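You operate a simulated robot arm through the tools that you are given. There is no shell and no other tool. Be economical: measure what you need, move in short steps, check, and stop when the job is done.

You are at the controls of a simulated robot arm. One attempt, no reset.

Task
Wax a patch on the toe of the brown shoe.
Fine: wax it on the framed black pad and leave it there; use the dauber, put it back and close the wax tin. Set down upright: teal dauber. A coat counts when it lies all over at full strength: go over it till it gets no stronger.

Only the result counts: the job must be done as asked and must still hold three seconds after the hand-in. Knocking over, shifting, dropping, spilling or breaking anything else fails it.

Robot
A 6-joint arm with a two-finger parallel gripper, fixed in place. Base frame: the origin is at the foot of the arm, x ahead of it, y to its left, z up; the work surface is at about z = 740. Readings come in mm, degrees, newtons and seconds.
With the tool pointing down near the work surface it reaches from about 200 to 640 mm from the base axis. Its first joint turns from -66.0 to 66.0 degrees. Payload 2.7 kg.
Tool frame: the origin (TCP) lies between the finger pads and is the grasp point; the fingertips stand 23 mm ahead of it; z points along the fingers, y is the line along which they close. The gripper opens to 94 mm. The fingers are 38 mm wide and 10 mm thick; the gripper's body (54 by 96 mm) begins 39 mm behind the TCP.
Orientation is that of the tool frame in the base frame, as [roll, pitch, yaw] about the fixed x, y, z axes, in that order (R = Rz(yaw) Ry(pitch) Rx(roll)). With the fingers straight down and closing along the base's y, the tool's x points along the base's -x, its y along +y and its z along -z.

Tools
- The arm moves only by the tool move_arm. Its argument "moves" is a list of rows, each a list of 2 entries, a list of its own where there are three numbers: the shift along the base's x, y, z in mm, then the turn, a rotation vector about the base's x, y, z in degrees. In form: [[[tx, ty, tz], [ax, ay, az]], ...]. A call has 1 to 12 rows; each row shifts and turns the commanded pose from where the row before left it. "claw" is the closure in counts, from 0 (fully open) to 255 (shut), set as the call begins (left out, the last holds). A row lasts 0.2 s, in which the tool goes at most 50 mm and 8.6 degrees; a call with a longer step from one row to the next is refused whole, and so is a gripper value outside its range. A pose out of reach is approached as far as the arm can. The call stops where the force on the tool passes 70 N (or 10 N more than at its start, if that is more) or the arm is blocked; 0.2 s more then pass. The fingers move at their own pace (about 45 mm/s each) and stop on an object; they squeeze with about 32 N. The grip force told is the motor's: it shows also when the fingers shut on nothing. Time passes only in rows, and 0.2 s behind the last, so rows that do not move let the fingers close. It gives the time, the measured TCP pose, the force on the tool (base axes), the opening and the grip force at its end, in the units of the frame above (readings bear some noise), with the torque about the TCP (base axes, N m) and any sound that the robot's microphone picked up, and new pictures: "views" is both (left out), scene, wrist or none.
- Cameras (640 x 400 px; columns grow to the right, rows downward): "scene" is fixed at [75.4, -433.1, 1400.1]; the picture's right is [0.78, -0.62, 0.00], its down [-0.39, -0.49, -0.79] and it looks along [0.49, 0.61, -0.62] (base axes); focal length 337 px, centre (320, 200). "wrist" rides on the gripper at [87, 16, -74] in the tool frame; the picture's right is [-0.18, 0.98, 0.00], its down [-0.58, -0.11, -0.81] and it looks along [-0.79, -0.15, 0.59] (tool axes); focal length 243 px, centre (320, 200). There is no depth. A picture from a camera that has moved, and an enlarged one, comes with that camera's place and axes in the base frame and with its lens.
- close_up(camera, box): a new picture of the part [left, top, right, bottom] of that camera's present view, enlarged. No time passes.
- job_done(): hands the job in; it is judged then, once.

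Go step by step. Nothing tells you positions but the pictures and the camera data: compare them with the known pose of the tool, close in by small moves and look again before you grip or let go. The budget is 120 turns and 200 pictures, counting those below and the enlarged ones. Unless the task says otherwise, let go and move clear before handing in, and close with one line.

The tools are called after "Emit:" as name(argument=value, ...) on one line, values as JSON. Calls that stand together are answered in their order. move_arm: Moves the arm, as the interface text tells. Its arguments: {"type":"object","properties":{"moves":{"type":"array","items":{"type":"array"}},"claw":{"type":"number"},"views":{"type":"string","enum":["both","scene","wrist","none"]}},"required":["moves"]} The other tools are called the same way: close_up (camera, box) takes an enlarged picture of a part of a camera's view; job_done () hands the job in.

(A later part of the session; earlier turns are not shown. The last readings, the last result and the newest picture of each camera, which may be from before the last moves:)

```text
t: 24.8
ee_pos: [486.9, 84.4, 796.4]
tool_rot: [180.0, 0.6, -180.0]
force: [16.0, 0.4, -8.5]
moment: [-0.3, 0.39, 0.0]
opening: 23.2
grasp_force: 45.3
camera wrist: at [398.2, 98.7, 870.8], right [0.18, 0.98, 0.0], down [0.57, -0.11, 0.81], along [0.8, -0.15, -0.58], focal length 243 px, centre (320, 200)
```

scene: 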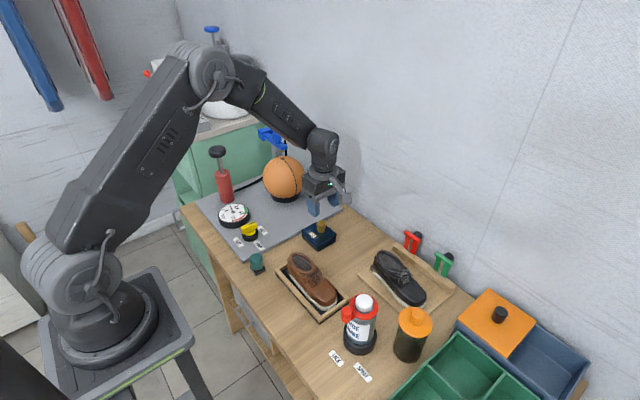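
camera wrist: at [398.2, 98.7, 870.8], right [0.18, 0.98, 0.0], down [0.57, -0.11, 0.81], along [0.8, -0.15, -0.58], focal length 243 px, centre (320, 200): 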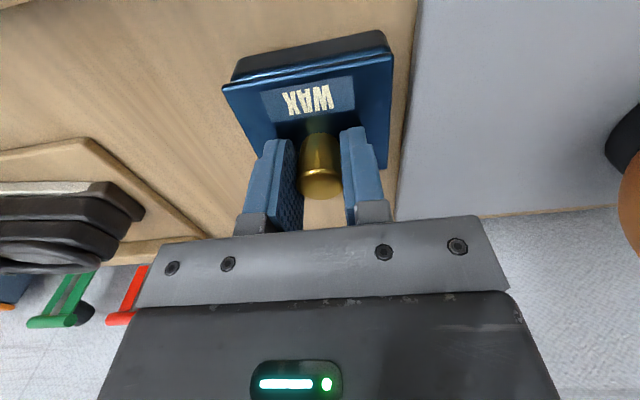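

No sliding freedom either, and the tin is fixed to the bench. I'll inspect the knob and the tin's sides for a latch or marking.

Emit:
move_arm(moves=[[[3, 0, 0], [0, 0, 0]], [[0, 0, 0], [0, 0, 0]]], views="none")

Emit:
close_up(camera="wrist", box=[210, 20, 410, 210])

Emit:
close_up(camera="scene", box=[296, 215, 344, 255])

```text
t: 25.4
ee_pos: [486.6, 83.7, 796.0]
tool_rot: [179.9, 0.0, 179.9]
force: [-4.1, 1.0, 10.0]
moment: [-0.2, -0.51, 0.05]
opening: 23.4
grasp_force: 44.5
```

```text
2.11 times, centred on (310, 115) of wrist
camera zoom: at [399.0, 99.1, 871.7], right [0.18, 0.98, 0.0], down [0.58, -0.11, 0.81], along [0.79, -0.15, -0.59], focal length 511 px, centre (341, 379)
```

zoom: 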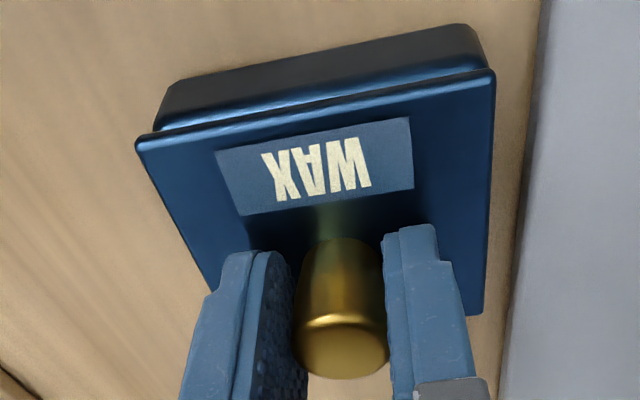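

```text
10.00 times, centred on (320, 235) of scene
camera zoom: at [75.2, -433.1, 1400.1], right [0.78, -0.62, 0.0], down [-0.38, -0.49, -0.79], along [0.49, 0.61, -0.62], focal length 3368 px, centre (320, -150)
```

zoom: 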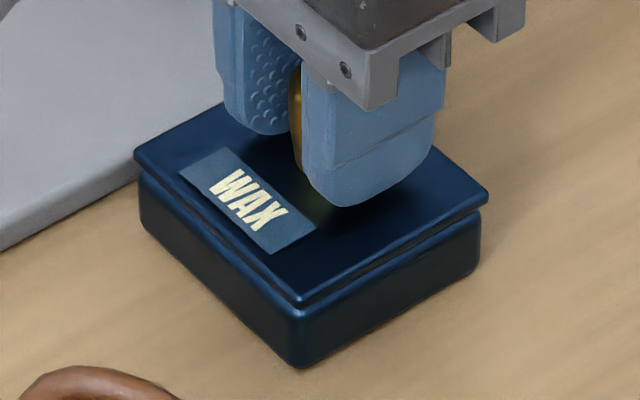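

The force pattern in all three probes points along (1,-0.7), which matches a hinge along the +x edge of the tin. I'll follow that arc for the first 10°.

Emit:
move_arm(moves=[[[3, 0, 2.3], [0, 4, 0]], [[3.2, 0, 1.9], [0, 4, 0]], [[0, 0, 0], [0, 0, 0]]], views="wrist")

Emit:
close_up(camera="scene", box=[296, 215, 344, 255])

```text
t: 26.2
ee_pos: [489.6, 83.3, 796.8]
tool_rot: [-179.9, -8.8, 179.9]
force: [-22.0, 0.5, -14.8]
moment: [0.35, 0.18, -0.06]
opening: 23.0
grasp_force: 45.1
camera wrist: at [413.8, 98.6, 884.0], right [0.18, 0.98, -0.03], down [0.7, -0.11, 0.71], along [0.69, -0.15, -0.7], focal length 243 px, centre (320, 200)
```

wrist: 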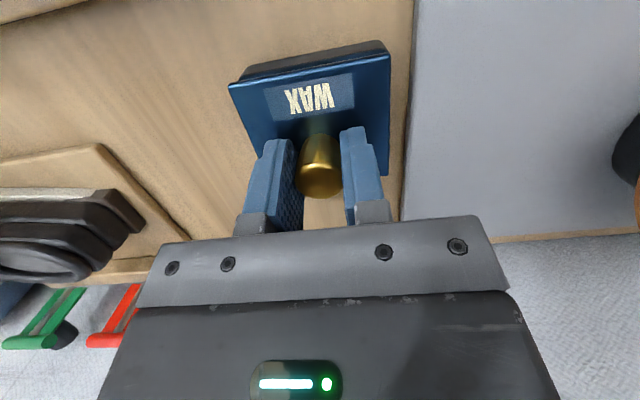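

```text
10.00 times, centred on (320, 235) of scene
camera zoom: at [75.2, -433.1, 1400.1], right [0.78, -0.62, 0.0], down [-0.38, -0.49, -0.79], along [0.49, 0.61, -0.62], focal length 3368 px, centre (320, -150)
```

zoom: 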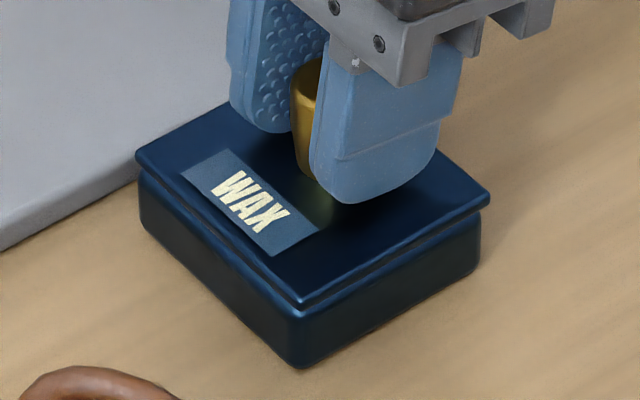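

The lid did not move, so it isn't a simple hinge on that edge. I'll return to upright and test whether the knob turns.

Emit:
move_arm(moves=[[[-3, 0, -2], [0, -4, 0]], [[-3, 0, -2], [0, -4, 0]], [[0, 0, 0], [0, 0, 0]]], views="none")

Emit:
move_arm(moves=[[[0, 0, 0], [0, 0, 6]], [[0, 0, 0], [0, 0, 6]], [[0, 0, 0], [0, 0, 0]]], views="wrist")

Emit:
move_arm(moves=[[[0, 0, 0], [0, 0, -8]], [[0, 0, 0], [0, 0, -8]], [[0, 0, 0], [0, 0, -8]], [[0, 0, 0], [0, 0, 0]]], views="wrist")

```text
t: 27.0
ee_pos: [489.2, 82.6, 799.0]
tool_rot: [179.8, 0.6, -179.9]
force: [9.0, -0.2, 1.7]
moment: [-0.32, 0.73, 0.0]
opening: 23.1
grasp_force: 44.6
```

```text
t: 27.8
ee_pos: [488.7, 82.9, 798.0]
tool_rot: [180.0, 0.3, -167.8]
force: [2.0, 0.6, 23.7]
moment: [0.14, 0.0, -0.1]
opening: 22.6
grasp_force: 45.4
camera wrist: at [398.4, 79.8, 872.5], right [-0.03, 1.0, 0.0], down [0.59, 0.01, 0.81], along [0.81, 0.02, -0.59], focal length 243 px, centre (320, 200)
```

wrist: 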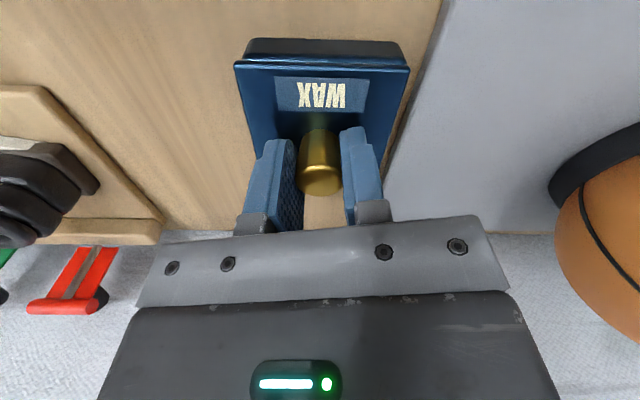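

```text
t: 28.8
ee_pos: [486.3, 83.7, 795.6]
tool_rot: [180.0, 0.0, 167.9]
force: [3.2, -0.3, 10.7]
moment: [-0.12, -0.34, 0.07]
opening: 22.8
grasp_force: 44.7
camera wrist: at [403.5, 116.5, 870.6], right [0.39, 0.92, 0.0], down [0.55, -0.23, 0.81], along [0.74, -0.31, -0.59], focal length 243 px, centre (320, 200)
```

wrist: 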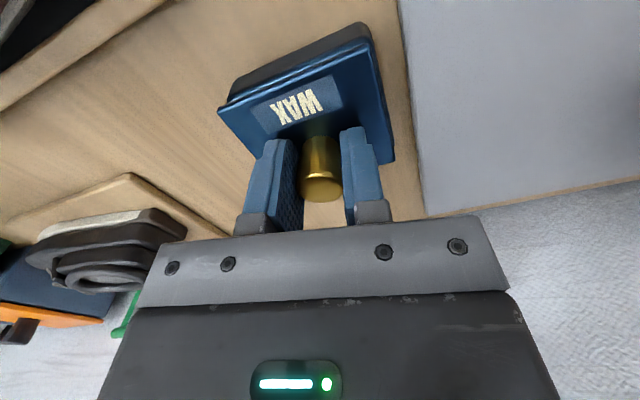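

The knob shows no meaningful torque. I'll return to square and probe along y, which I haven't tested, and then a stronger upward pull.

Emit:
move_arm(moves=[[[0, 0, 0], [0, 0, 6]], [[0, 0, 0], [0, 0, 6]], [[0, 4, 0], [0, 0, 0]], [[0, 0, 0], [0, 0, 0]]], views="none")

Emit:
move_arm(moves=[[[0, -8, 0], [0, 0, 0]], [[0, 0, 0], [0, 0, 0]]], views="none")

Emit:
move_arm(moves=[[[0, 4, 0], [0, 0, 0]], [[0, 0, 3], [0, 0, 0]], [[0, 0, 2], [0, 0, 0]], [[0, 0, 0], [0, 0, 0]], [[0, 0, 0], [0, 0, 0]]], views="wrist")

```text
t: 29.8
ee_pos: [485.8, 85.6, 794.7]
tool_rot: [-179.9, -0.2, -180.0]
force: [-2.2, -20.9, 0.1]
moment: [0.1, -0.54, 0.09]
opening: 22.7
grasp_force: 45.1
```

```text
t: 30.4
ee_pos: [484.8, 80.0, 796.6]
tool_rot: [180.0, -0.1, -179.8]
force: [-8.8, 0.7, -6.9]
moment: [0.19, -0.05, 0.15]
opening: 23.2
grasp_force: 44.7
```

```text
t: 31.6
ee_pos: [485.2, 81.9, 798.4]
tool_rot: [-179.8, -0.2, -180.0]
force: [2.8, 0.5, -39.2]
moment: [0.23, 0.02, 0.01]
opening: 22.8
grasp_force: 45.1
camera wrist: at [398.1, 97.1, 874.2], right [0.18, 0.98, 0.0], down [0.59, -0.11, 0.8], along [0.79, -0.15, -0.6], focal length 243 px, centre (320, 200)
```

wrist: 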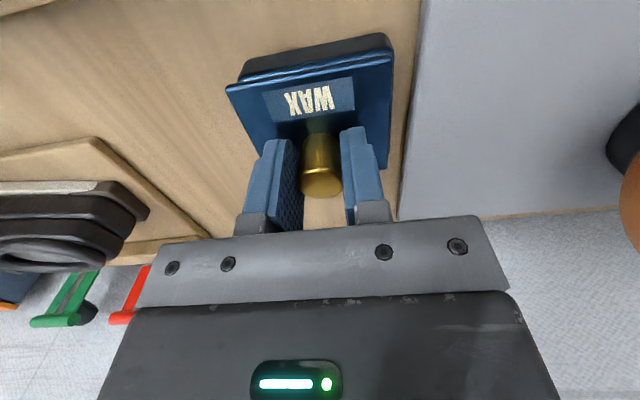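

The y probe gave nearly zero force one way, so something may have moved. I'll compare the scene view of the tin.

Emit:
close_up(camera="scene", box=[296, 215, 344, 255])

Emit:
close_up(camera="wrist", box=[210, 20, 410, 210])

```text
10.00 times, centred on (320, 235) of scene
camera zoom: at [76.1, -433.0, 1400.1], right [0.78, -0.62, 0.0], down [-0.39, -0.49, -0.78], along [0.49, 0.61, -0.62], focal length 3368 px, centre (320, -150)
```

zoom: 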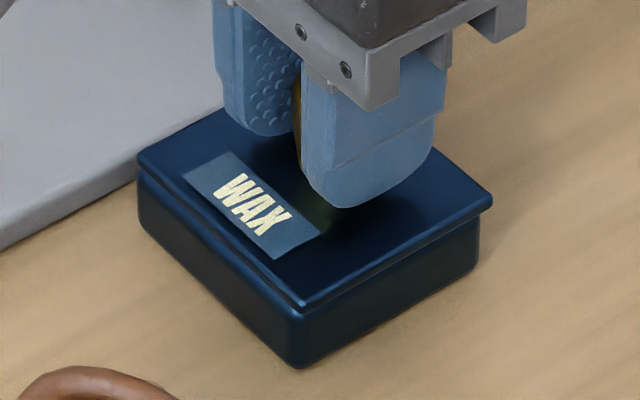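

```text
2.11 times, centred on (310, 115) of wrist
camera zoom: at [398.1, 97.1, 874.2], right [0.18, 0.98, 0.0], down [0.59, -0.11, 0.8], along [0.79, -0.15, -0.6], focal length 511 px, centre (341, 379)
```

zoom: 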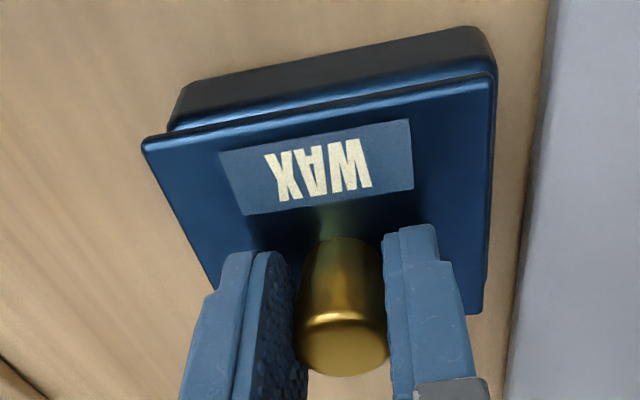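

The lid has slid about 3 mm toward -y relative to the body, so it is a sliding lid. I'll release the upward tension and slide it toward -y.

Emit:
move_arm(moves=[[[0, 0, -5], [0, 0, 0]], [[0, -4, 0], [0, 0, 0]], [[0, -6, 0], [0, 0, 0]], [[0, -6, 0], [0, 0, 0]], [[0, 0, 0], [0, 0, 0]]], views="wrist")

Emit:
close_up(camera="scene", box=[290, 210, 354, 260])

```text
t: 32.8
ee_pos: [485.9, 68.3, 797.8]
tool_rot: [-180.0, 0.0, -179.9]
force: [-24.3, -0.1, 30.0]
moment: [0.2, 0.24, 0.01]
opening: 23.2
grasp_force: 44.7
camera wrist: at [398.1, 81.9, 873.2], right [0.18, 0.98, 0.0], down [0.58, -0.11, 0.81], along [0.79, -0.15, -0.59], focal length 243 px, centre (320, 200)
```

wrist: 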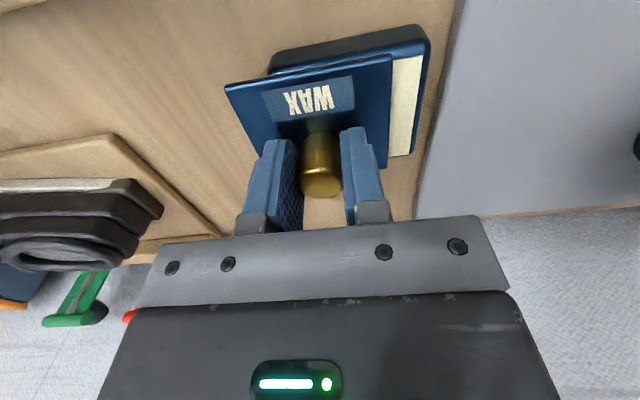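

```text
8.00 times, centred on (322, 235) of scene
camera zoom: at [74.4, -433.2, 1400.1], right [0.78, -0.62, 0.0], down [-0.38, -0.49, -0.79], along [0.49, 0.61, -0.62], focal length 2695 px, centre (304, -80)
```

zoom: 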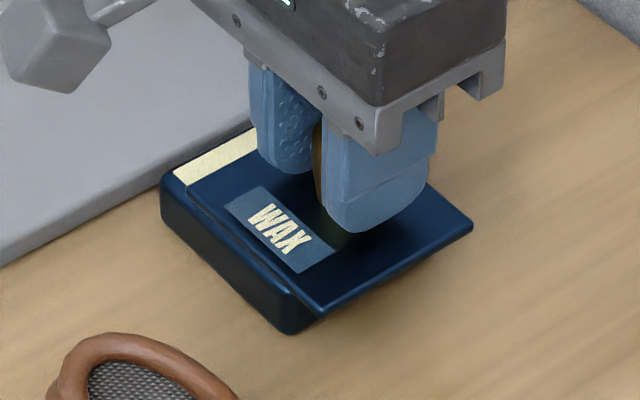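

The cream wax is showing. I'll trim the x/z bias and continue sliding.

Emit:
move_arm(moves=[[[-2, 0, 2], [0, 0, 0]], [[0, -8, 0], [0, 0, 0]], [[0, -8, 0], [0, 0, 0]], [[0, -8, 0], [0, 0, 0]], [[0, 0, 0], [0, 0, 0]]], views="none")

Emit:
move_arm(moves=[[[0, -6, 0], [0, 0, 0]], [[0, -6, 0], [0, 0, 0]], [[0, -6, 0], [0, 0, 0]], [[0, 0, 0], [0, 0, 0]]], views="wrist")

Emit:
close_up(camera="scene", box=[290, 210, 386, 270])

```text
t: 34.0
ee_pos: [487.3, 41.9, 797.8]
tool_rot: [-180.0, 0.2, -180.0]
force: [13.0, -0.9, -6.2]
moment: [-0.18, -0.73, 0.05]
opening: 23.1
grasp_force: 45.1
```

```text
t: 35.0
ee_pos: [486.7, 26.0, 797.8]
tool_rot: [179.9, 0.0, 180.0]
force: [16.4, 0.5, -0.3]
moment: [-0.21, 0.09, 0.0]
opening: 23.0
grasp_force: 44.6
camera wrist: at [397.9, 40.6, 872.9], right [0.18, 0.98, 0.0], down [0.58, -0.11, 0.81], along [0.79, -0.15, -0.59], focal length 243 px, centre (320, 200)
```

wrist: 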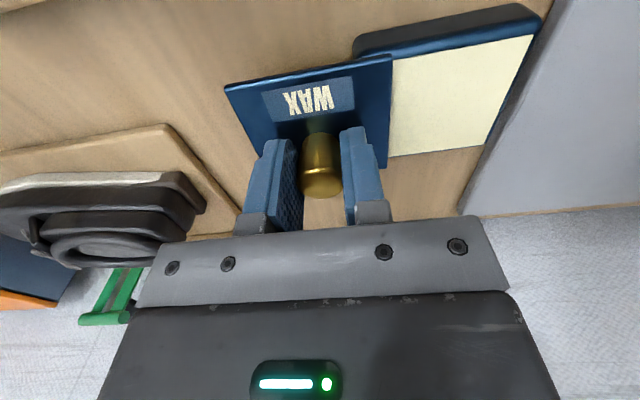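

```text
6.67 times, centred on (338, 240) of scene
camera zoom: at [75.8, -433.1, 1400.1], right [0.78, -0.62, 0.0], down [-0.39, -0.49, -0.78], along [0.49, 0.61, -0.62], focal length 2246 px, centre (200, -67)
```

zoom: 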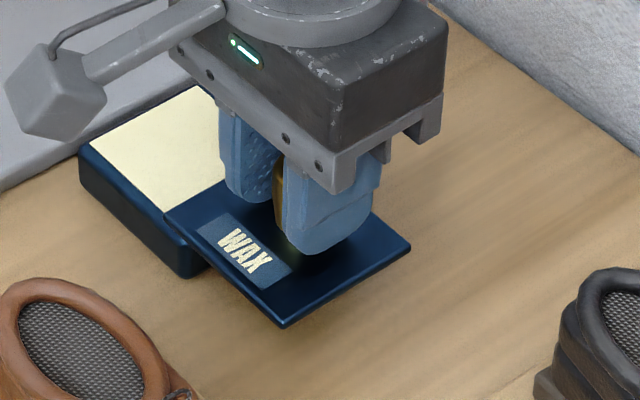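

The lid is open by 57 mm with plenty of wax exposed. Releasing the knob and moving up to look at the dauber.

Emit:
move_arm(moves=[[[0, 0, 0], [0, 0, 0]], [[0, 0, 0], [0, 0, 0]], [[0, 0, 35], [0, 0, 0]], [[-20, 10, 40], [0, 0, 0]], [[-40, 20, 10], [0, 0, 0]], [[-40, 20, 0], [0, 0, 0]], [[-40, 20, 0], [0, 0, 0]], [[-30, 0, 0], [0, 0, 0]]], claw=110, views="both")

Emit:
close_up(camera="scene", box=[240, 230, 320, 280])

```text
t: 36.8
ee_pos: [312.6, 97.9, 884.1]
tool_rot: [-179.9, 0.1, -180.0]
force: [0.5, -0.1, 0.6]
moment: [0.01, -0.04, -0.01]
opening: 53.7
grasp_force: 0.1
camera wrist: at [225.0, 112.0, 958.6], right [0.18, 0.98, 0.0], down [0.58, -0.11, 0.81], along [0.79, -0.15, -0.59], focal length 243 px, centre (320, 200)
```

scene: 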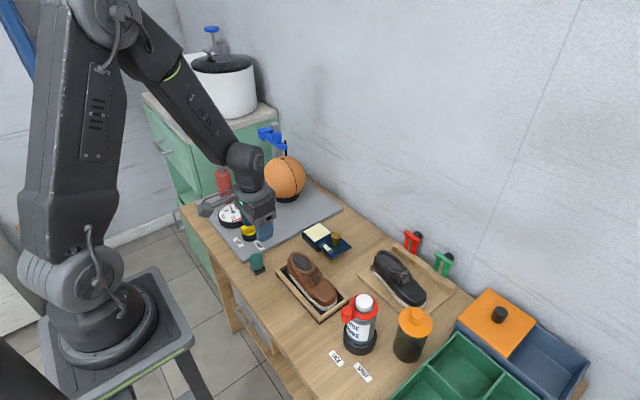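
wrist: 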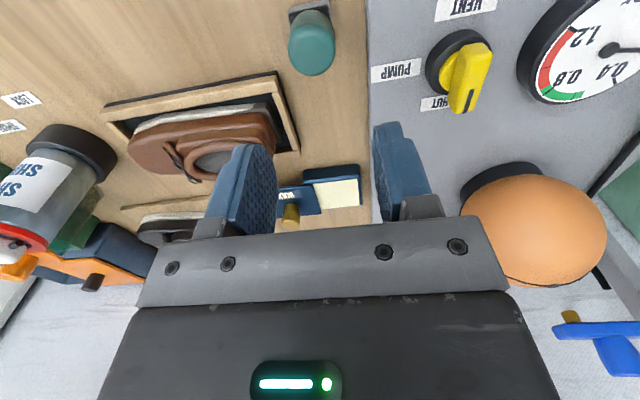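

```text
8.00 times, centred on (280, 255) of scene
camera zoom: at [75.4, -433.1, 1400.1], right [0.78, -0.62, 0.0], down [-0.39, -0.49, -0.79], along [0.49, 0.61, -0.62], focal length 2695 px, centre (640, -240)
```

zoom: 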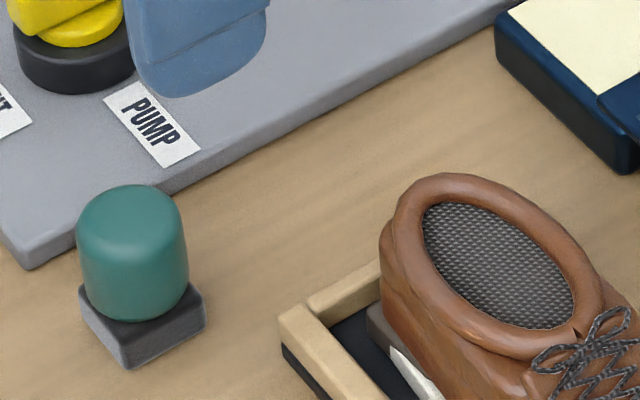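

The dauber is a teal handle on a felt block, about (296,95), with its top near z 790. I'll approach from above.

Emit:
move_arm(moves=[[[-8, -1, -34], [0, 0, 0]], [[-8, -1, -30], [0, 0, 0]], [[0, 0, 0], [0, 0, 0]]], views="wrist")

Emit:
close_up(camera="scene", box=[240, 230, 320, 280])

```text
t: 37.6
ee_pos: [298.1, 94.3, 819.3]
tool_rot: [-180.0, 0.1, -180.0]
force: [0.9, 0.6, -0.2]
moment: [0.0, 0.02, -0.06]
opening: 53.4
grasp_force: 0.1
camera wrist: at [210.2, 109.2, 894.9], right [0.18, 0.98, 0.0], down [0.58, -0.11, 0.81], along [0.79, -0.15, -0.59], focal length 243 px, centre (320, 200)
```

wrist: 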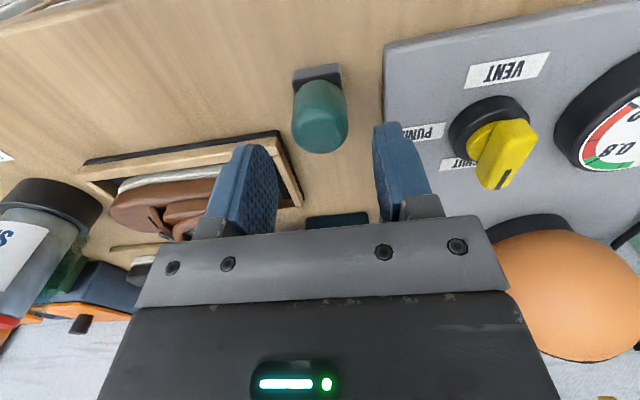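

```text
8.00 times, centred on (280, 255) of scene
camera zoom: at [75.4, -433.1, 1400.1], right [0.78, -0.62, 0.0], down [-0.39, -0.49, -0.79], along [0.49, 0.61, -0.62], focal length 2695 px, centre (640, -240)
```

zoom: 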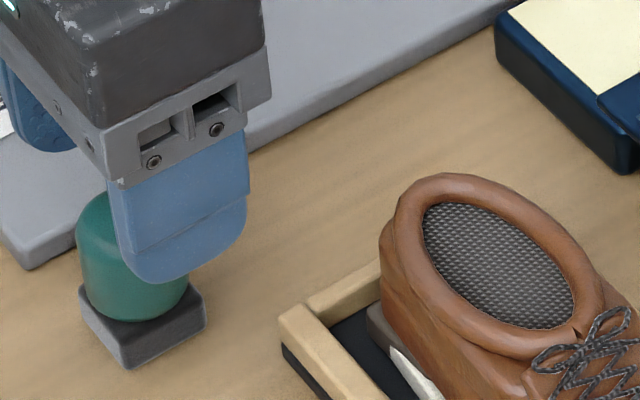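

Centred laterally. Lowering and gripping the handle above the felt.

Emit:
move_arm(moves=[[[-1, 0, -20], [0, 0, 0]], [[-1, 0, -18], [0, 0, 0]], [[0, 0, 0], [0, 0, 0]]], views="none")

Emit:
move_arm(moves=[[[0, 0, 0], [0, 0, 0]], [[0, 0, 0], [0, 0, 0]], [[0, 0, 0], [0, 0, 0]], [[0, 0, 0], [0, 0, 0]]], claw=255, views="wrist")

Emit:
close_up(camera="scene", box=[240, 230, 320, 280])

```text
t: 38.4
ee_pos: [296.7, 95.5, 780.4]
tool_rot: [-180.0, 0.0, -180.0]
force: [0.5, 0.8, -0.5]
moment: [0.01, -0.02, 0.01]
opening: 53.5
grasp_force: 0.0
```

```text
t: 39.4
ee_pos: [296.7, 93.3, 781.5]
tool_rot: [180.0, 0.0, 180.0]
force: [0.6, -0.4, -0.3]
moment: [0.02, -0.01, 0.01]
opening: 30.7
grasp_force: 32.1
camera wrist: at [208.9, 108.6, 856.3], right [0.18, 0.98, 0.0], down [0.58, -0.11, 0.81], along [0.79, -0.15, -0.59], focal length 243 px, centre (320, 200)
```

wrist: 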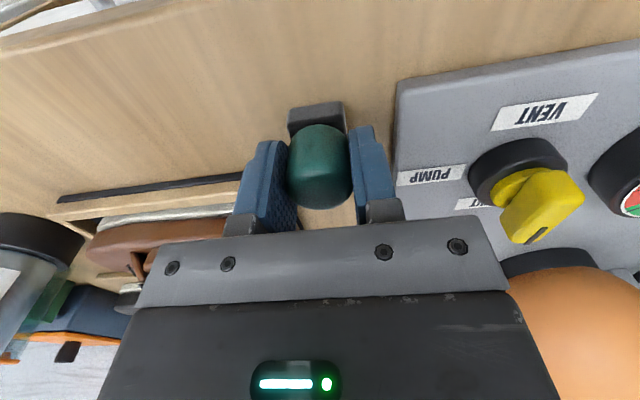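

```text
8.00 times, centred on (280, 255) of scene
camera zoom: at [75.4, -433.1, 1400.1], right [0.78, -0.62, 0.0], down [-0.39, -0.49, -0.79], along [0.49, 0.61, -0.62], focal length 2695 px, centre (640, -240)
```

zoom: 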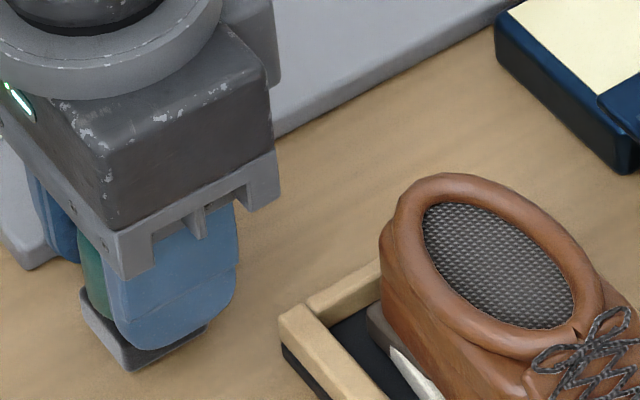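

The dauber is gripped (30.7 mm). Lifting it and carrying it over the wax.

Emit:
move_arm(moves=[[[0, 0, 20], [0, 0, 0]], [[0, 0, 40], [0, 0, 0]], [[37, 0, 0], [0, 0, 0]], [[37, 0, 0], [0, 0, 0]], [[37, 0, 0], [0, 0, 0]], [[37, 0, 0], [0, 0, 0]], [[37, 0, 0], [0, 0, 0]], [[0, 0, -20], [0, 0, 0]], [[0, 0, 0], [0, 0, 0]]], views="both")

Emit:
close_up(camera="scene", box=[280, 200, 360, 250])

```text
t: 41.4
ee_pos: [480.0, 94.6, 819.5]
tool_rot: [180.0, 0.0, 179.9]
force: [-0.2, -0.4, -0.6]
moment: [-0.01, 0.02, -0.01]
opening: 30.7
grasp_force: 31.9
camera wrist: at [393.2, 109.7, 894.7], right [0.18, 0.98, 0.0], down [0.58, -0.11, 0.81], along [0.79, -0.15, -0.59], focal length 243 px, centre (320, 200)
```

scene: 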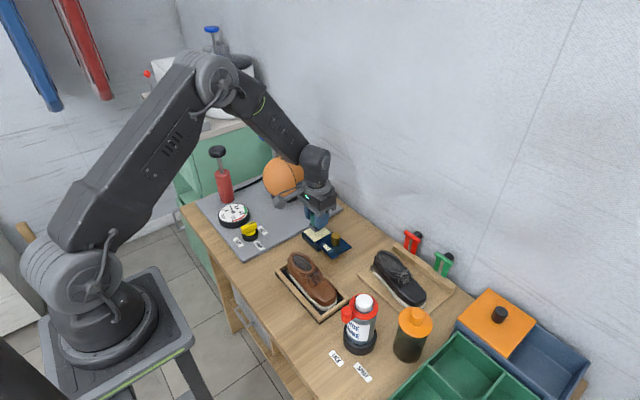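
wrist: 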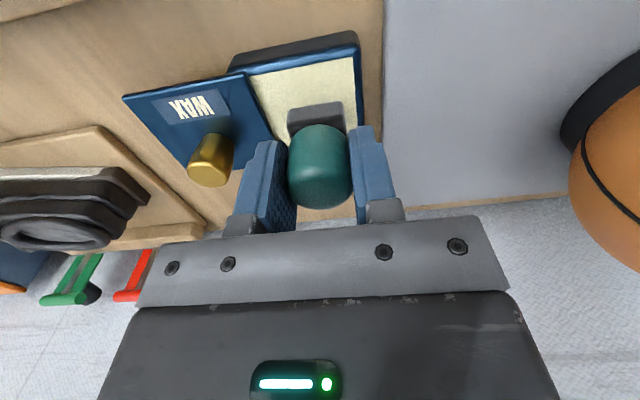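

```text
8.00 times, centred on (320, 225) of scene
camera zoom: at [75.4, -433.1, 1400.1], right [0.78, -0.62, 0.0], down [-0.39, -0.49, -0.79], along [0.49, 0.61, -0.62], focal length 2695 px, centre (320, 0)
```

zoom: 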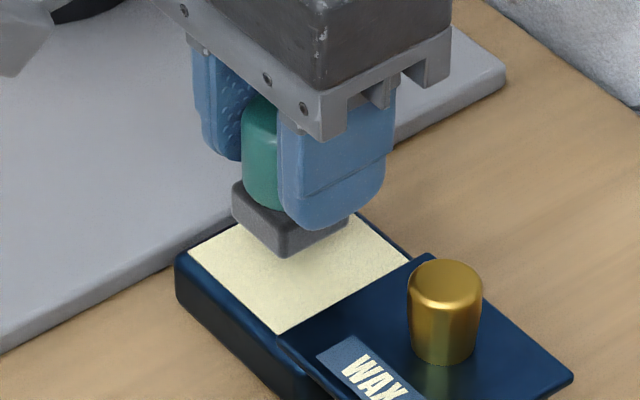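

Over the wax. Lowering gently to contact.

Emit:
move_arm(moves=[[[0, -3, -6], [0, 0, 0]], [[0, 0, -4], [0, 0, 0]], [[0, 0, -3], [0, 0, 0]], [[0, 0, 0], [0, 0, 0]]], views="none")

Emit:
move_arm(moves=[[[0, 0, -2], [0, 0, 0]], [[0, 0, 0], [0, 0, 0]]], views="none")

Emit:
move_arm(moves=[[[0, 0, -2], [0, 0, 0]], [[0, 0, 0], [0, 0, 0]]], views="wrist")

Emit:
close_up(camera="scene", box=[280, 200, 360, 250])

```text
t: 42.4
ee_pos: [479.8, 91.8, 807.0]
tool_rot: [180.0, 0.1, -180.0]
force: [-0.3, 1.1, -0.7]
moment: [0.02, -0.01, -0.03]
opening: 30.7
grasp_force: 32.3
```

```text
t: 43.0
ee_pos: [481.0, 89.9, 805.1]
tool_rot: [179.9, 0.0, -179.9]
force: [0.6, 0.0, -0.6]
moment: [-0.02, 0.02, -0.03]
opening: 30.7
grasp_force: 31.9
```

```text
t: 43.6
ee_pos: [480.2, 91.1, 804.6]
tool_rot: [179.9, 0.1, 180.0]
force: [-3.9, -0.6, 12.6]
moment: [-0.14, 0.2, -0.06]
opening: 30.7
grasp_force: 32.4
camera wrist: at [393.6, 105.4, 879.7], right [0.18, 0.98, 0.0], down [0.58, -0.11, 0.81], along [0.79, -0.15, -0.59], focal length 243 px, centre (320, 200)
```

wrist: 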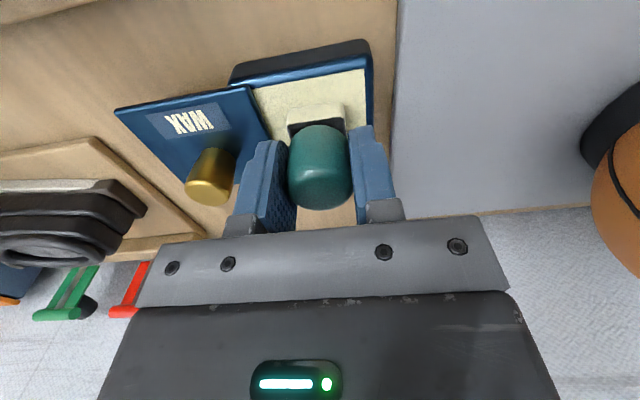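

```text
8.00 times, centred on (320, 225) of scene
camera zoom: at [75.2, -433.2, 1400.1], right [0.78, -0.62, 0.0], down [-0.38, -0.49, -0.79], along [0.49, 0.61, -0.62], focal length 2695 px, centre (320, 0)
```

zoom: 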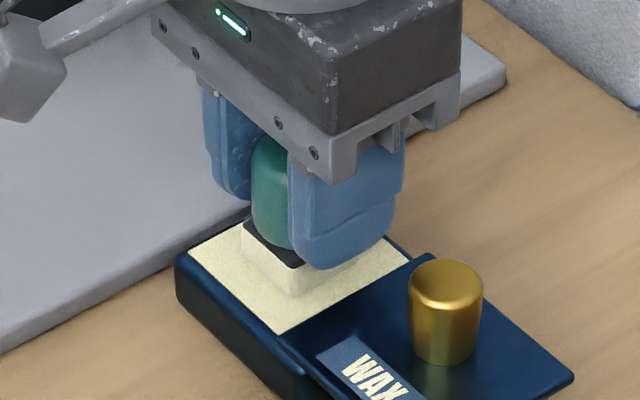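

The felt turned cream, so it is loaded. Lifting and carrying it over the toe.

Emit:
move_arm(moves=[[[0, 0, 20], [0, 0, 0]], [[0, 0, 45], [0, 0, 0]], [[-28, -42, 0], [0, 0, 0]], [[-28, -42, 0], [0, 0, 0]], [[-29, -43, 0], [0, 0, 0]], [[-29, -43, 0], [0, 0, 0]], [[0, 0, -15], [0, 0, 0]], [[0, 0, 0], [0, 0, 0]]], views="both")

Emit:
close_up(camera="scene", box=[270, 240, 366, 300])

Emit:
close_up(camera="wrist", box=[220, 20, 420, 200])

```text
refused: row 3 steps farther than a row can; nothing moved
```

```text
6.67 times, centred on (318, 270) of scene
camera zoom: at [75.2, -433.2, 1400.1], right [0.78, -0.62, 0.0], down [-0.38, -0.49, -0.79], along [0.49, 0.61, -0.62], focal length 2246 px, centre (333, -267)
```

zoom: 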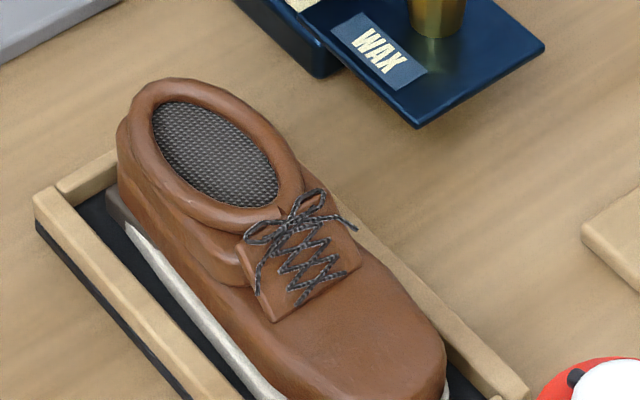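

```text
2.22 times, centred on (320, 110) of wrist
camera zoom: at [393.6, 105.4, 879.7], right [0.18, 0.98, 0.0], down [0.58, -0.11, 0.81], along [0.79, -0.15, -0.59], focal length 539 px, centre (320, 400)
```

zoom: 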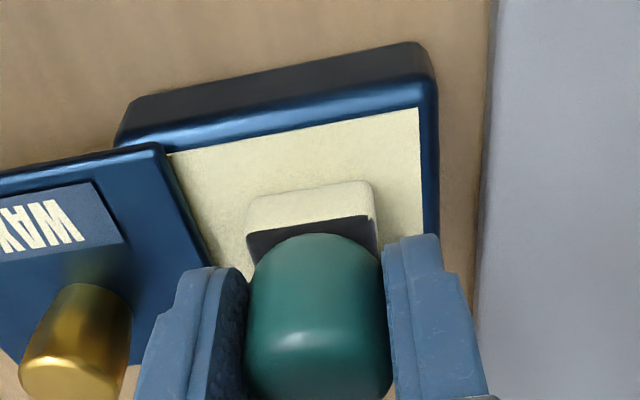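

The step was too long; I'll repeat it with shorter rows.

Emit:
move_arm(moves=[[[0, 0, 20], [0, 0, 0]], [[0, 0, 45], [0, 0, 0]], [[-23, -34, 0], [0, 0, 0]], [[-23, -34, 0], [0, 0, 0]], [[-23, -34, 0], [0, 0, 0]], [[-23, -34, 0], [0, 0, 0]], [[-22, -34, 0], [0, 0, 0]], [[0, 0, -15], [0, 0, 0]], [[0, 0, 0], [0, 0, 0]]], views="both")

Emit:
close_up(camera="scene", box=[270, 240, 366, 300])

Emit:
close_up(camera="wrist", box=[220, 20, 420, 200])

```text
t: 45.6
ee_pos: [367.0, -80.2, 854.4]
tool_rot: [180.0, 0.1, 180.0]
force: [-0.1, 0.5, 0.2]
moment: [0.0, -0.02, -0.03]
opening: 30.8
grasp_force: 32.1
camera wrist: at [278.9, -64.6, 930.3], right [0.18, 0.98, 0.0], down [0.58, -0.11, 0.81], along [0.79, -0.15, -0.59], focal length 243 px, centre (320, 200)
```

scene: 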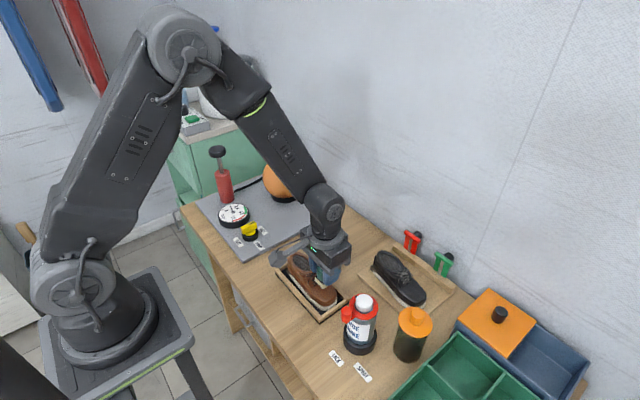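
wrist: 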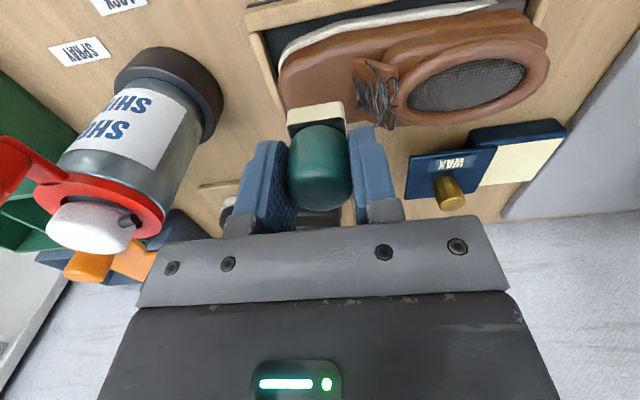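

```text
6.67 times, centred on (318, 270) of scene
camera zoom: at [75.4, -433.1, 1400.1], right [0.78, -0.62, 0.0], down [-0.39, -0.49, -0.79], along [0.49, 0.61, -0.62], focal length 2246 px, centre (333, -267)
```

zoom: 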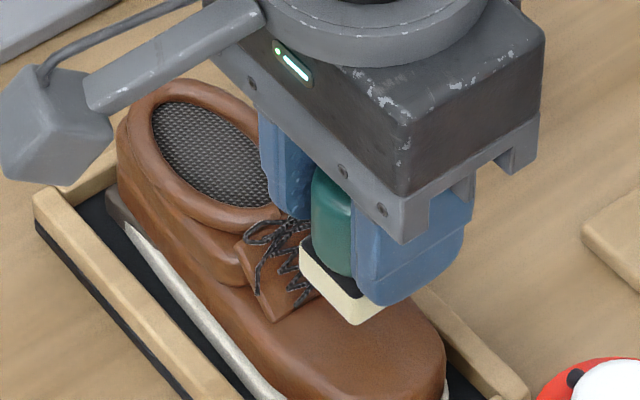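

```text
2.22 times, centred on (320, 110) of wrist
camera zoom: at [278.9, -64.6, 930.3], right [0.18, 0.98, 0.0], down [0.58, -0.11, 0.81], along [0.79, -0.15, -0.59], focal length 539 px, centre (320, 400)
```

zoom: 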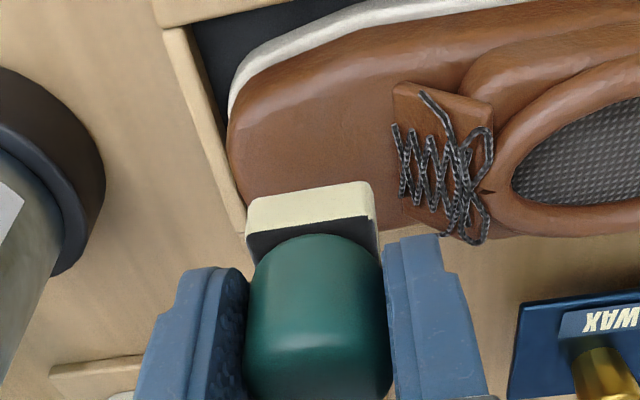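

Emit:
move_arm(moves=[[[0, 0, -12], [0, 0, 0]], [[0, 0, -10], [0, 0, 0]], [[0, 0, 0], [0, 0, 0]]], views="none")

Emit:
close_up(camera="wrist", box=[220, 20, 420, 200])

Emit:
close_up(camera="scene", box=[270, 240, 366, 300])

```text
t: 46.4
ee_pos: [366.8, -78.4, 833.9]
tool_rot: [180.0, 0.1, 180.0]
force: [0.1, 0.0, -1.2]
moment: [-0.03, -0.04, -0.02]
opening: 30.9
grasp_force: 32.4
```

```text
2.22 times, centred on (320, 110) of wrist
camera zoom: at [279.3, -64.0, 909.4], right [0.18, 0.98, 0.0], down [0.58, -0.11, 0.81], along [0.79, -0.15, -0.59], focal length 539 px, centre (320, 400)
```

zoom: 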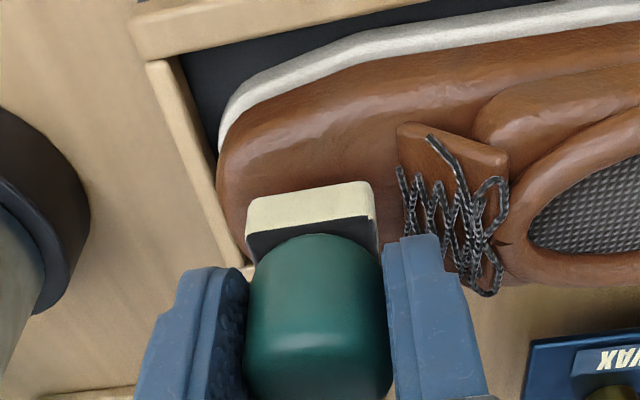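

```text
6.67 times, centred on (318, 270) of scene
camera zoom: at [75.4, -433.1, 1400.1], right [0.78, -0.62, 0.0], down [-0.39, -0.49, -0.79], along [0.49, 0.61, -0.62], focal length 2246 px, centre (333, -267)
```

zoom: 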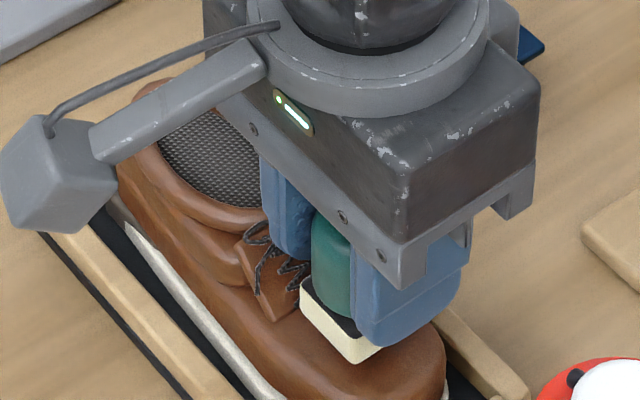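

Emit:
move_arm(moves=[[[0, -2, -4], [0, 0, 0]], [[0, 0, -2], [0, 0, 0]], [[0, 0, 0], [0, 0, 0]]], views="none")

Emit:
move_arm(moves=[[[0, 0, -2], [0, 0, 0]], [[0, 0, 0], [0, 0, 0]]], views="none")

Emit:
move_arm(moves=[[[0, 0, -2], [0, 0, 0]], [[0, 0, 0], [0, 0, 0]]], views="wrist")

```text
t: 47.2
ee_pos: [367.5, -81.0, 826.8]
tool_rot: [-180.0, 0.1, 179.9]
force: [0.2, -0.2, -0.6]
moment: [0.02, -0.01, -0.01]
opening: 30.7
grasp_force: 31.5
```

```text
t: 47.8
ee_pos: [366.3, -81.1, 823.9]
tool_rot: [-180.0, 0.1, 180.0]
force: [0.0, -0.3, -0.1]
moment: [-0.01, -0.05, 0.0]
opening: 30.9
grasp_force: 32.2
```

```text
t: 48.4
ee_pos: [367.0, -80.2, 822.5]
tool_rot: [179.9, 0.0, -180.0]
force: [-2.5, -1.7, 9.1]
moment: [-0.06, 0.13, 0.02]
opening: 30.8
grasp_force: 31.8
camera wrist: at [279.5, -66.0, 897.7], right [0.18, 0.98, 0.0], down [0.58, -0.11, 0.81], along [0.79, -0.15, -0.59], focal length 243 px, centre (320, 200)
```

wrist: 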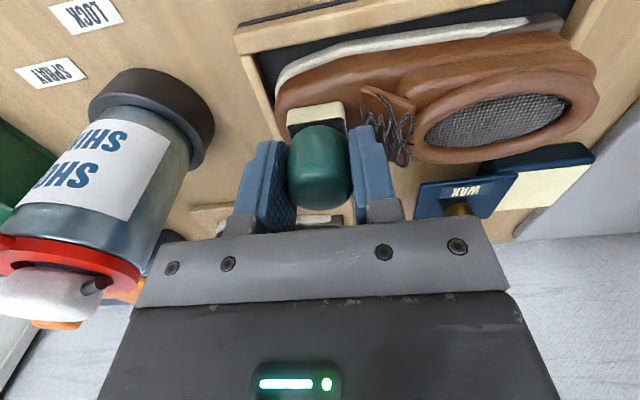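

Contact on the toe at about 9 N. I'll lift and look at what one dab leaves.

Emit:
move_arm(moves=[[[0, 0, 20], [0, 0, 0]], [[0, 40, 20], [0, 0, 0]], [[0, 45, 0], [0, 0, 0]], [[0, 20, 0], [0, 0, 0]]], views="scene")

Emit:
close_up(camera="scene", box=[290, 260, 354, 310])

```text
t: 49.4
ee_pos: [368.2, 25.2, 863.5]
tool_rot: [-179.9, 0.0, -180.0]
force: [0.2, 0.7, -0.5]
moment: [0.02, -0.02, 0.04]
opening: 30.8
grasp_force: 32.1
```

scene: 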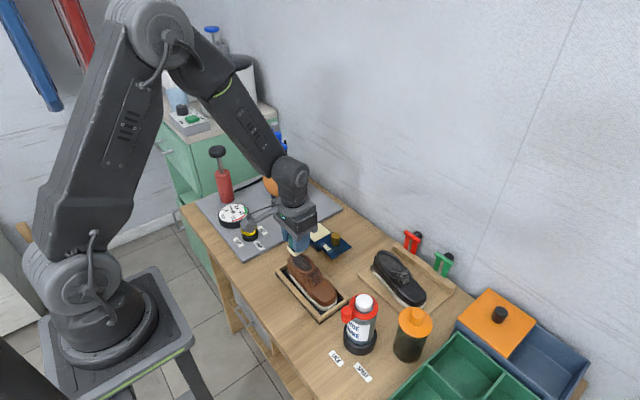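

```text
8.00 times, centred on (322, 285) of scene
camera zoom: at [75.4, -433.1, 1400.1], right [0.78, -0.62, 0.0], down [-0.39, -0.49, -0.79], along [0.49, 0.61, -0.62], focal length 2695 px, centre (304, -480)
```

zoom: 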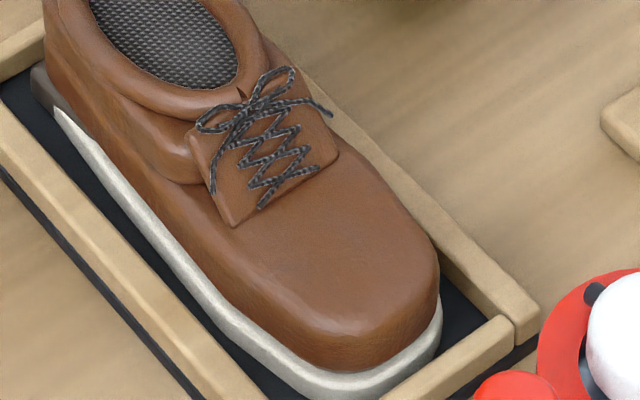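

No visible mark from a single dab, so it needs rubbing. Going back down and making short, light strokes.

Emit:
move_arm(moves=[[[0, -20, 0], [0, 0, 0]], [[0, -45, 0], [0, 0, 0]], [[0, -40, -20], [0, 0, 0]], [[0, 0, -15], [0, 0, 0]], [[0, 0, -5], [0, 0, 0]], [[0, 0, 0], [0, 0, 0]]], views="none")

Emit:
move_arm(moves=[[[0, 4, 0], [0, 0, 0]], [[0, 4, 0], [0, 0, 0]], [[0, -4, 0], [0, 0, 0]], [[0, -4, 0], [0, 0, 0]], [[0, -4, 0], [0, 0, 0]], [[0, -4, 0], [0, 0, 0]], [[0, 4, 0], [0, 0, 0]], [[0, 4, 0], [0, 0, 0]]], views="wrist")

```text
t: 50.8
ee_pos: [368.5, -80.7, 820.4]
tool_rot: [180.0, 0.1, -180.0]
force: [-4.2, -1.3, 12.9]
moment: [0.07, 0.18, 0.07]
opening: 30.8
grasp_force: 32.1
```

```text
t: 52.6
ee_pos: [366.4, -80.5, 821.7]
tool_rot: [-180.0, -0.1, 180.0]
force: [0.4, -0.5, 0.3]
moment: [-0.02, -0.03, -0.01]
opening: 30.5
grasp_force: 32.2
camera wrist: at [279.7, -65.5, 896.5], right [0.18, 0.98, 0.0], down [0.58, -0.11, 0.81], along [0.79, -0.15, -0.59], focal length 243 px, centre (320, 200)
```

wrist: 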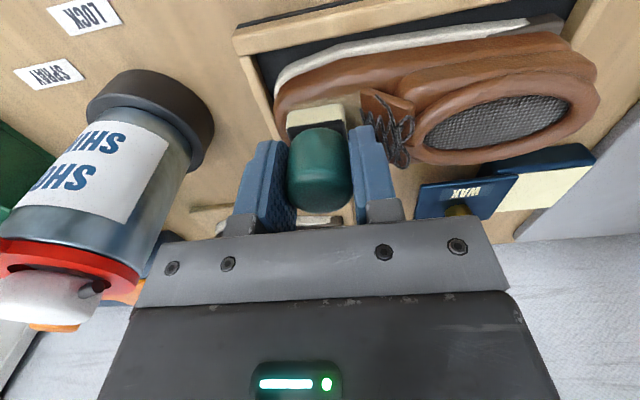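

The contact force vanished, so the dauber may have slipped up slightly. I'll lift and look.

Emit:
move_arm(moves=[[[0, 0, 20], [0, 0, 0]], [[0, 40, 20], [0, 0, 0]], [[0, 45, 0], [0, 0, 0]], [[0, 20, 0], [0, 0, 0]]], views="wrist")

Emit:
close_up(camera="scene", box=[280, 230, 360, 310])

Emit:
close_up(camera="wrist", box=[220, 20, 420, 220])

```text
t: 53.6
ee_pos: [368.0, 23.0, 862.4]
tool_rot: [-179.9, 0.0, 180.0]
force: [-0.7, -0.7, -1.1]
moment: [-0.01, -0.03, -0.07]
opening: 30.7
grasp_force: 32.2
camera wrist: at [279.9, 38.4, 937.1], right [0.18, 0.98, 0.0], down [0.58, -0.11, 0.81], along [0.79, -0.15, -0.59], focal length 243 px, centre (320, 200)
```

wrist: 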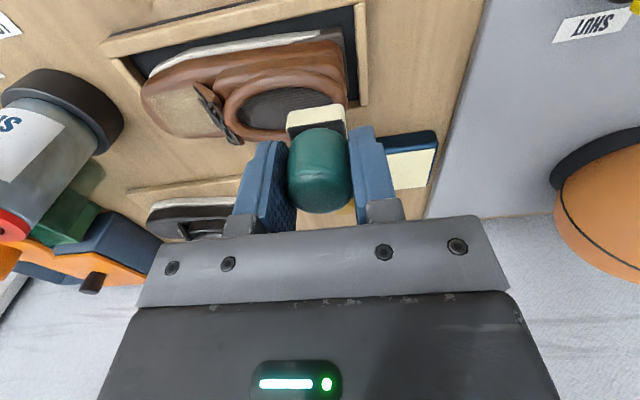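

```text
5.00 times, centred on (320, 270) of scene
camera zoom: at [75.4, -433.1, 1400.1], right [0.78, -0.62, 0.0], down [-0.39, -0.49, -0.79], along [0.49, 0.61, -0.62], focal length 1684 px, centre (320, -150)
```

zoom: 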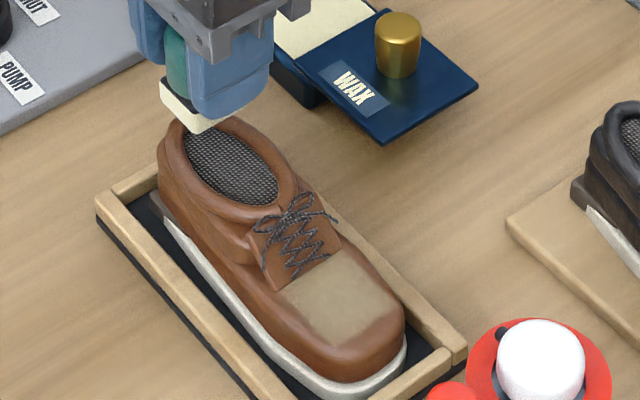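

```text
2.00 times, centred on (320, 120) of wrist
camera zoom: at [279.9, 38.4, 937.1], right [0.18, 0.98, 0.0], down [0.58, -0.11, 0.81], along [0.79, -0.15, -0.59], focal length 485 px, centre (320, 360)
```

zoom: 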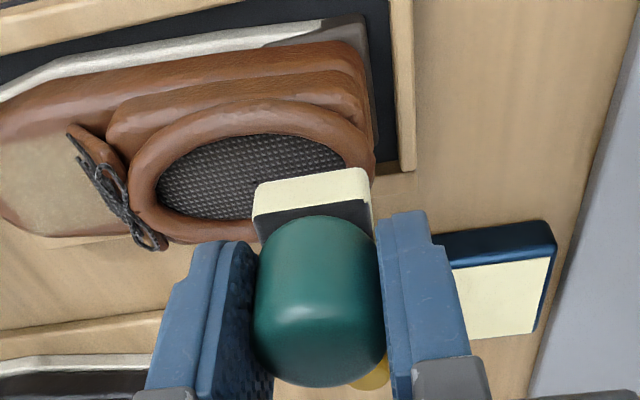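

A wax patch now shows at partial strength. Repeating strokes with slightly more depth, covering x as well.

Emit:
move_arm(moves=[[[0, -20, 0], [0, 0, 0]], [[0, -45, 0], [0, 0, 0]], [[0, -40, -20], [0, 0, 0]], [[0, 0, -15], [0, 0, 0]], [[0, 0, -6.5], [0, 0, 0]], [[0, 0, 0], [0, 0, 0]]], views="none")

Emit:
move_arm(moves=[[[4, 0, 0], [0, 0, 0]], [[4, 0, 0], [0, 0, 0]], [[-4, 4, 0], [0, 0, 0]], [[-4, 4, 0], [0, 0, 0]], [[-4, 0, 0], [0, 0, 0]], [[-4, 0, 0], [0, 0, 0]], [[0, -5, 0], [0, 0, 0]], [[0, -5, 0], [0, 0, 0]], [[4, -4, 0], [0, 0, 0]], [[4, 0, 0], [0, 0, 0]], [[4, 0, 0], [0, 0, 0]], [[-4, 6, 0], [0, 0, 0]]], views="none")

Emit:
move_arm(moves=[[[0, 0, 20], [0, 0, 0]], [[0, 40, 21.5], [0, 0, 0]], [[0, 45, 0], [0, 0, 0]], [[0, 20, 0], [0, 0, 0]]], views="wrist")

Emit:
close_up(camera="scene", box=[280, 230, 360, 310])

```text
t: 55.0
ee_pos: [367.2, -81.0, 820.8]
tool_rot: [179.9, 0.1, 179.9]
force: [-5.5, 2.6, 18.8]
moment: [0.2, 0.18, 0.05]
opening: 30.7
grasp_force: 31.7
```

```text
t: 57.6
ee_pos: [367.2, -82.2, 819.7]
tool_rot: [-179.9, 0.1, -180.0]
force: [1.9, -0.7, 3.6]
moment: [-0.01, -0.1, -0.03]
opening: 30.9
grasp_force: 32.3
```

```text
t: 58.6
ee_pos: [367.5, 26.2, 862.2]
tool_rot: [-179.9, 0.0, -180.0]
force: [-0.4, 0.1, -0.9]
moment: [0.02, 0.0, 0.01]
opening: 30.6
grasp_force: 31.6
camera wrist: at [280.5, 39.6, 937.3], right [0.18, 0.98, 0.0], down [0.58, -0.11, 0.81], along [0.79, -0.15, -0.59], focal length 243 px, centre (320, 200)
```

wrist: 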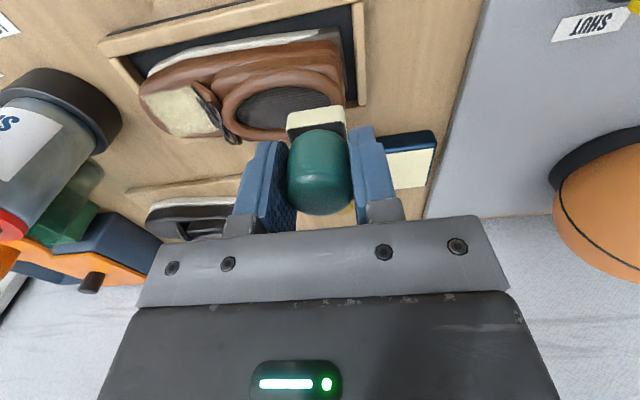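

```text
5.00 times, centred on (320, 270) of scene
camera zoom: at [75.4, -433.1, 1400.1], right [0.78, -0.62, 0.0], down [-0.39, -0.49, -0.79], along [0.49, 0.61, -0.62], focal length 1684 px, centre (320, -150)
```

zoom: 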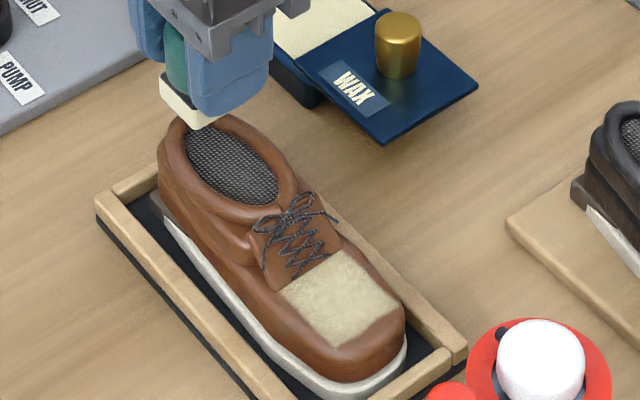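

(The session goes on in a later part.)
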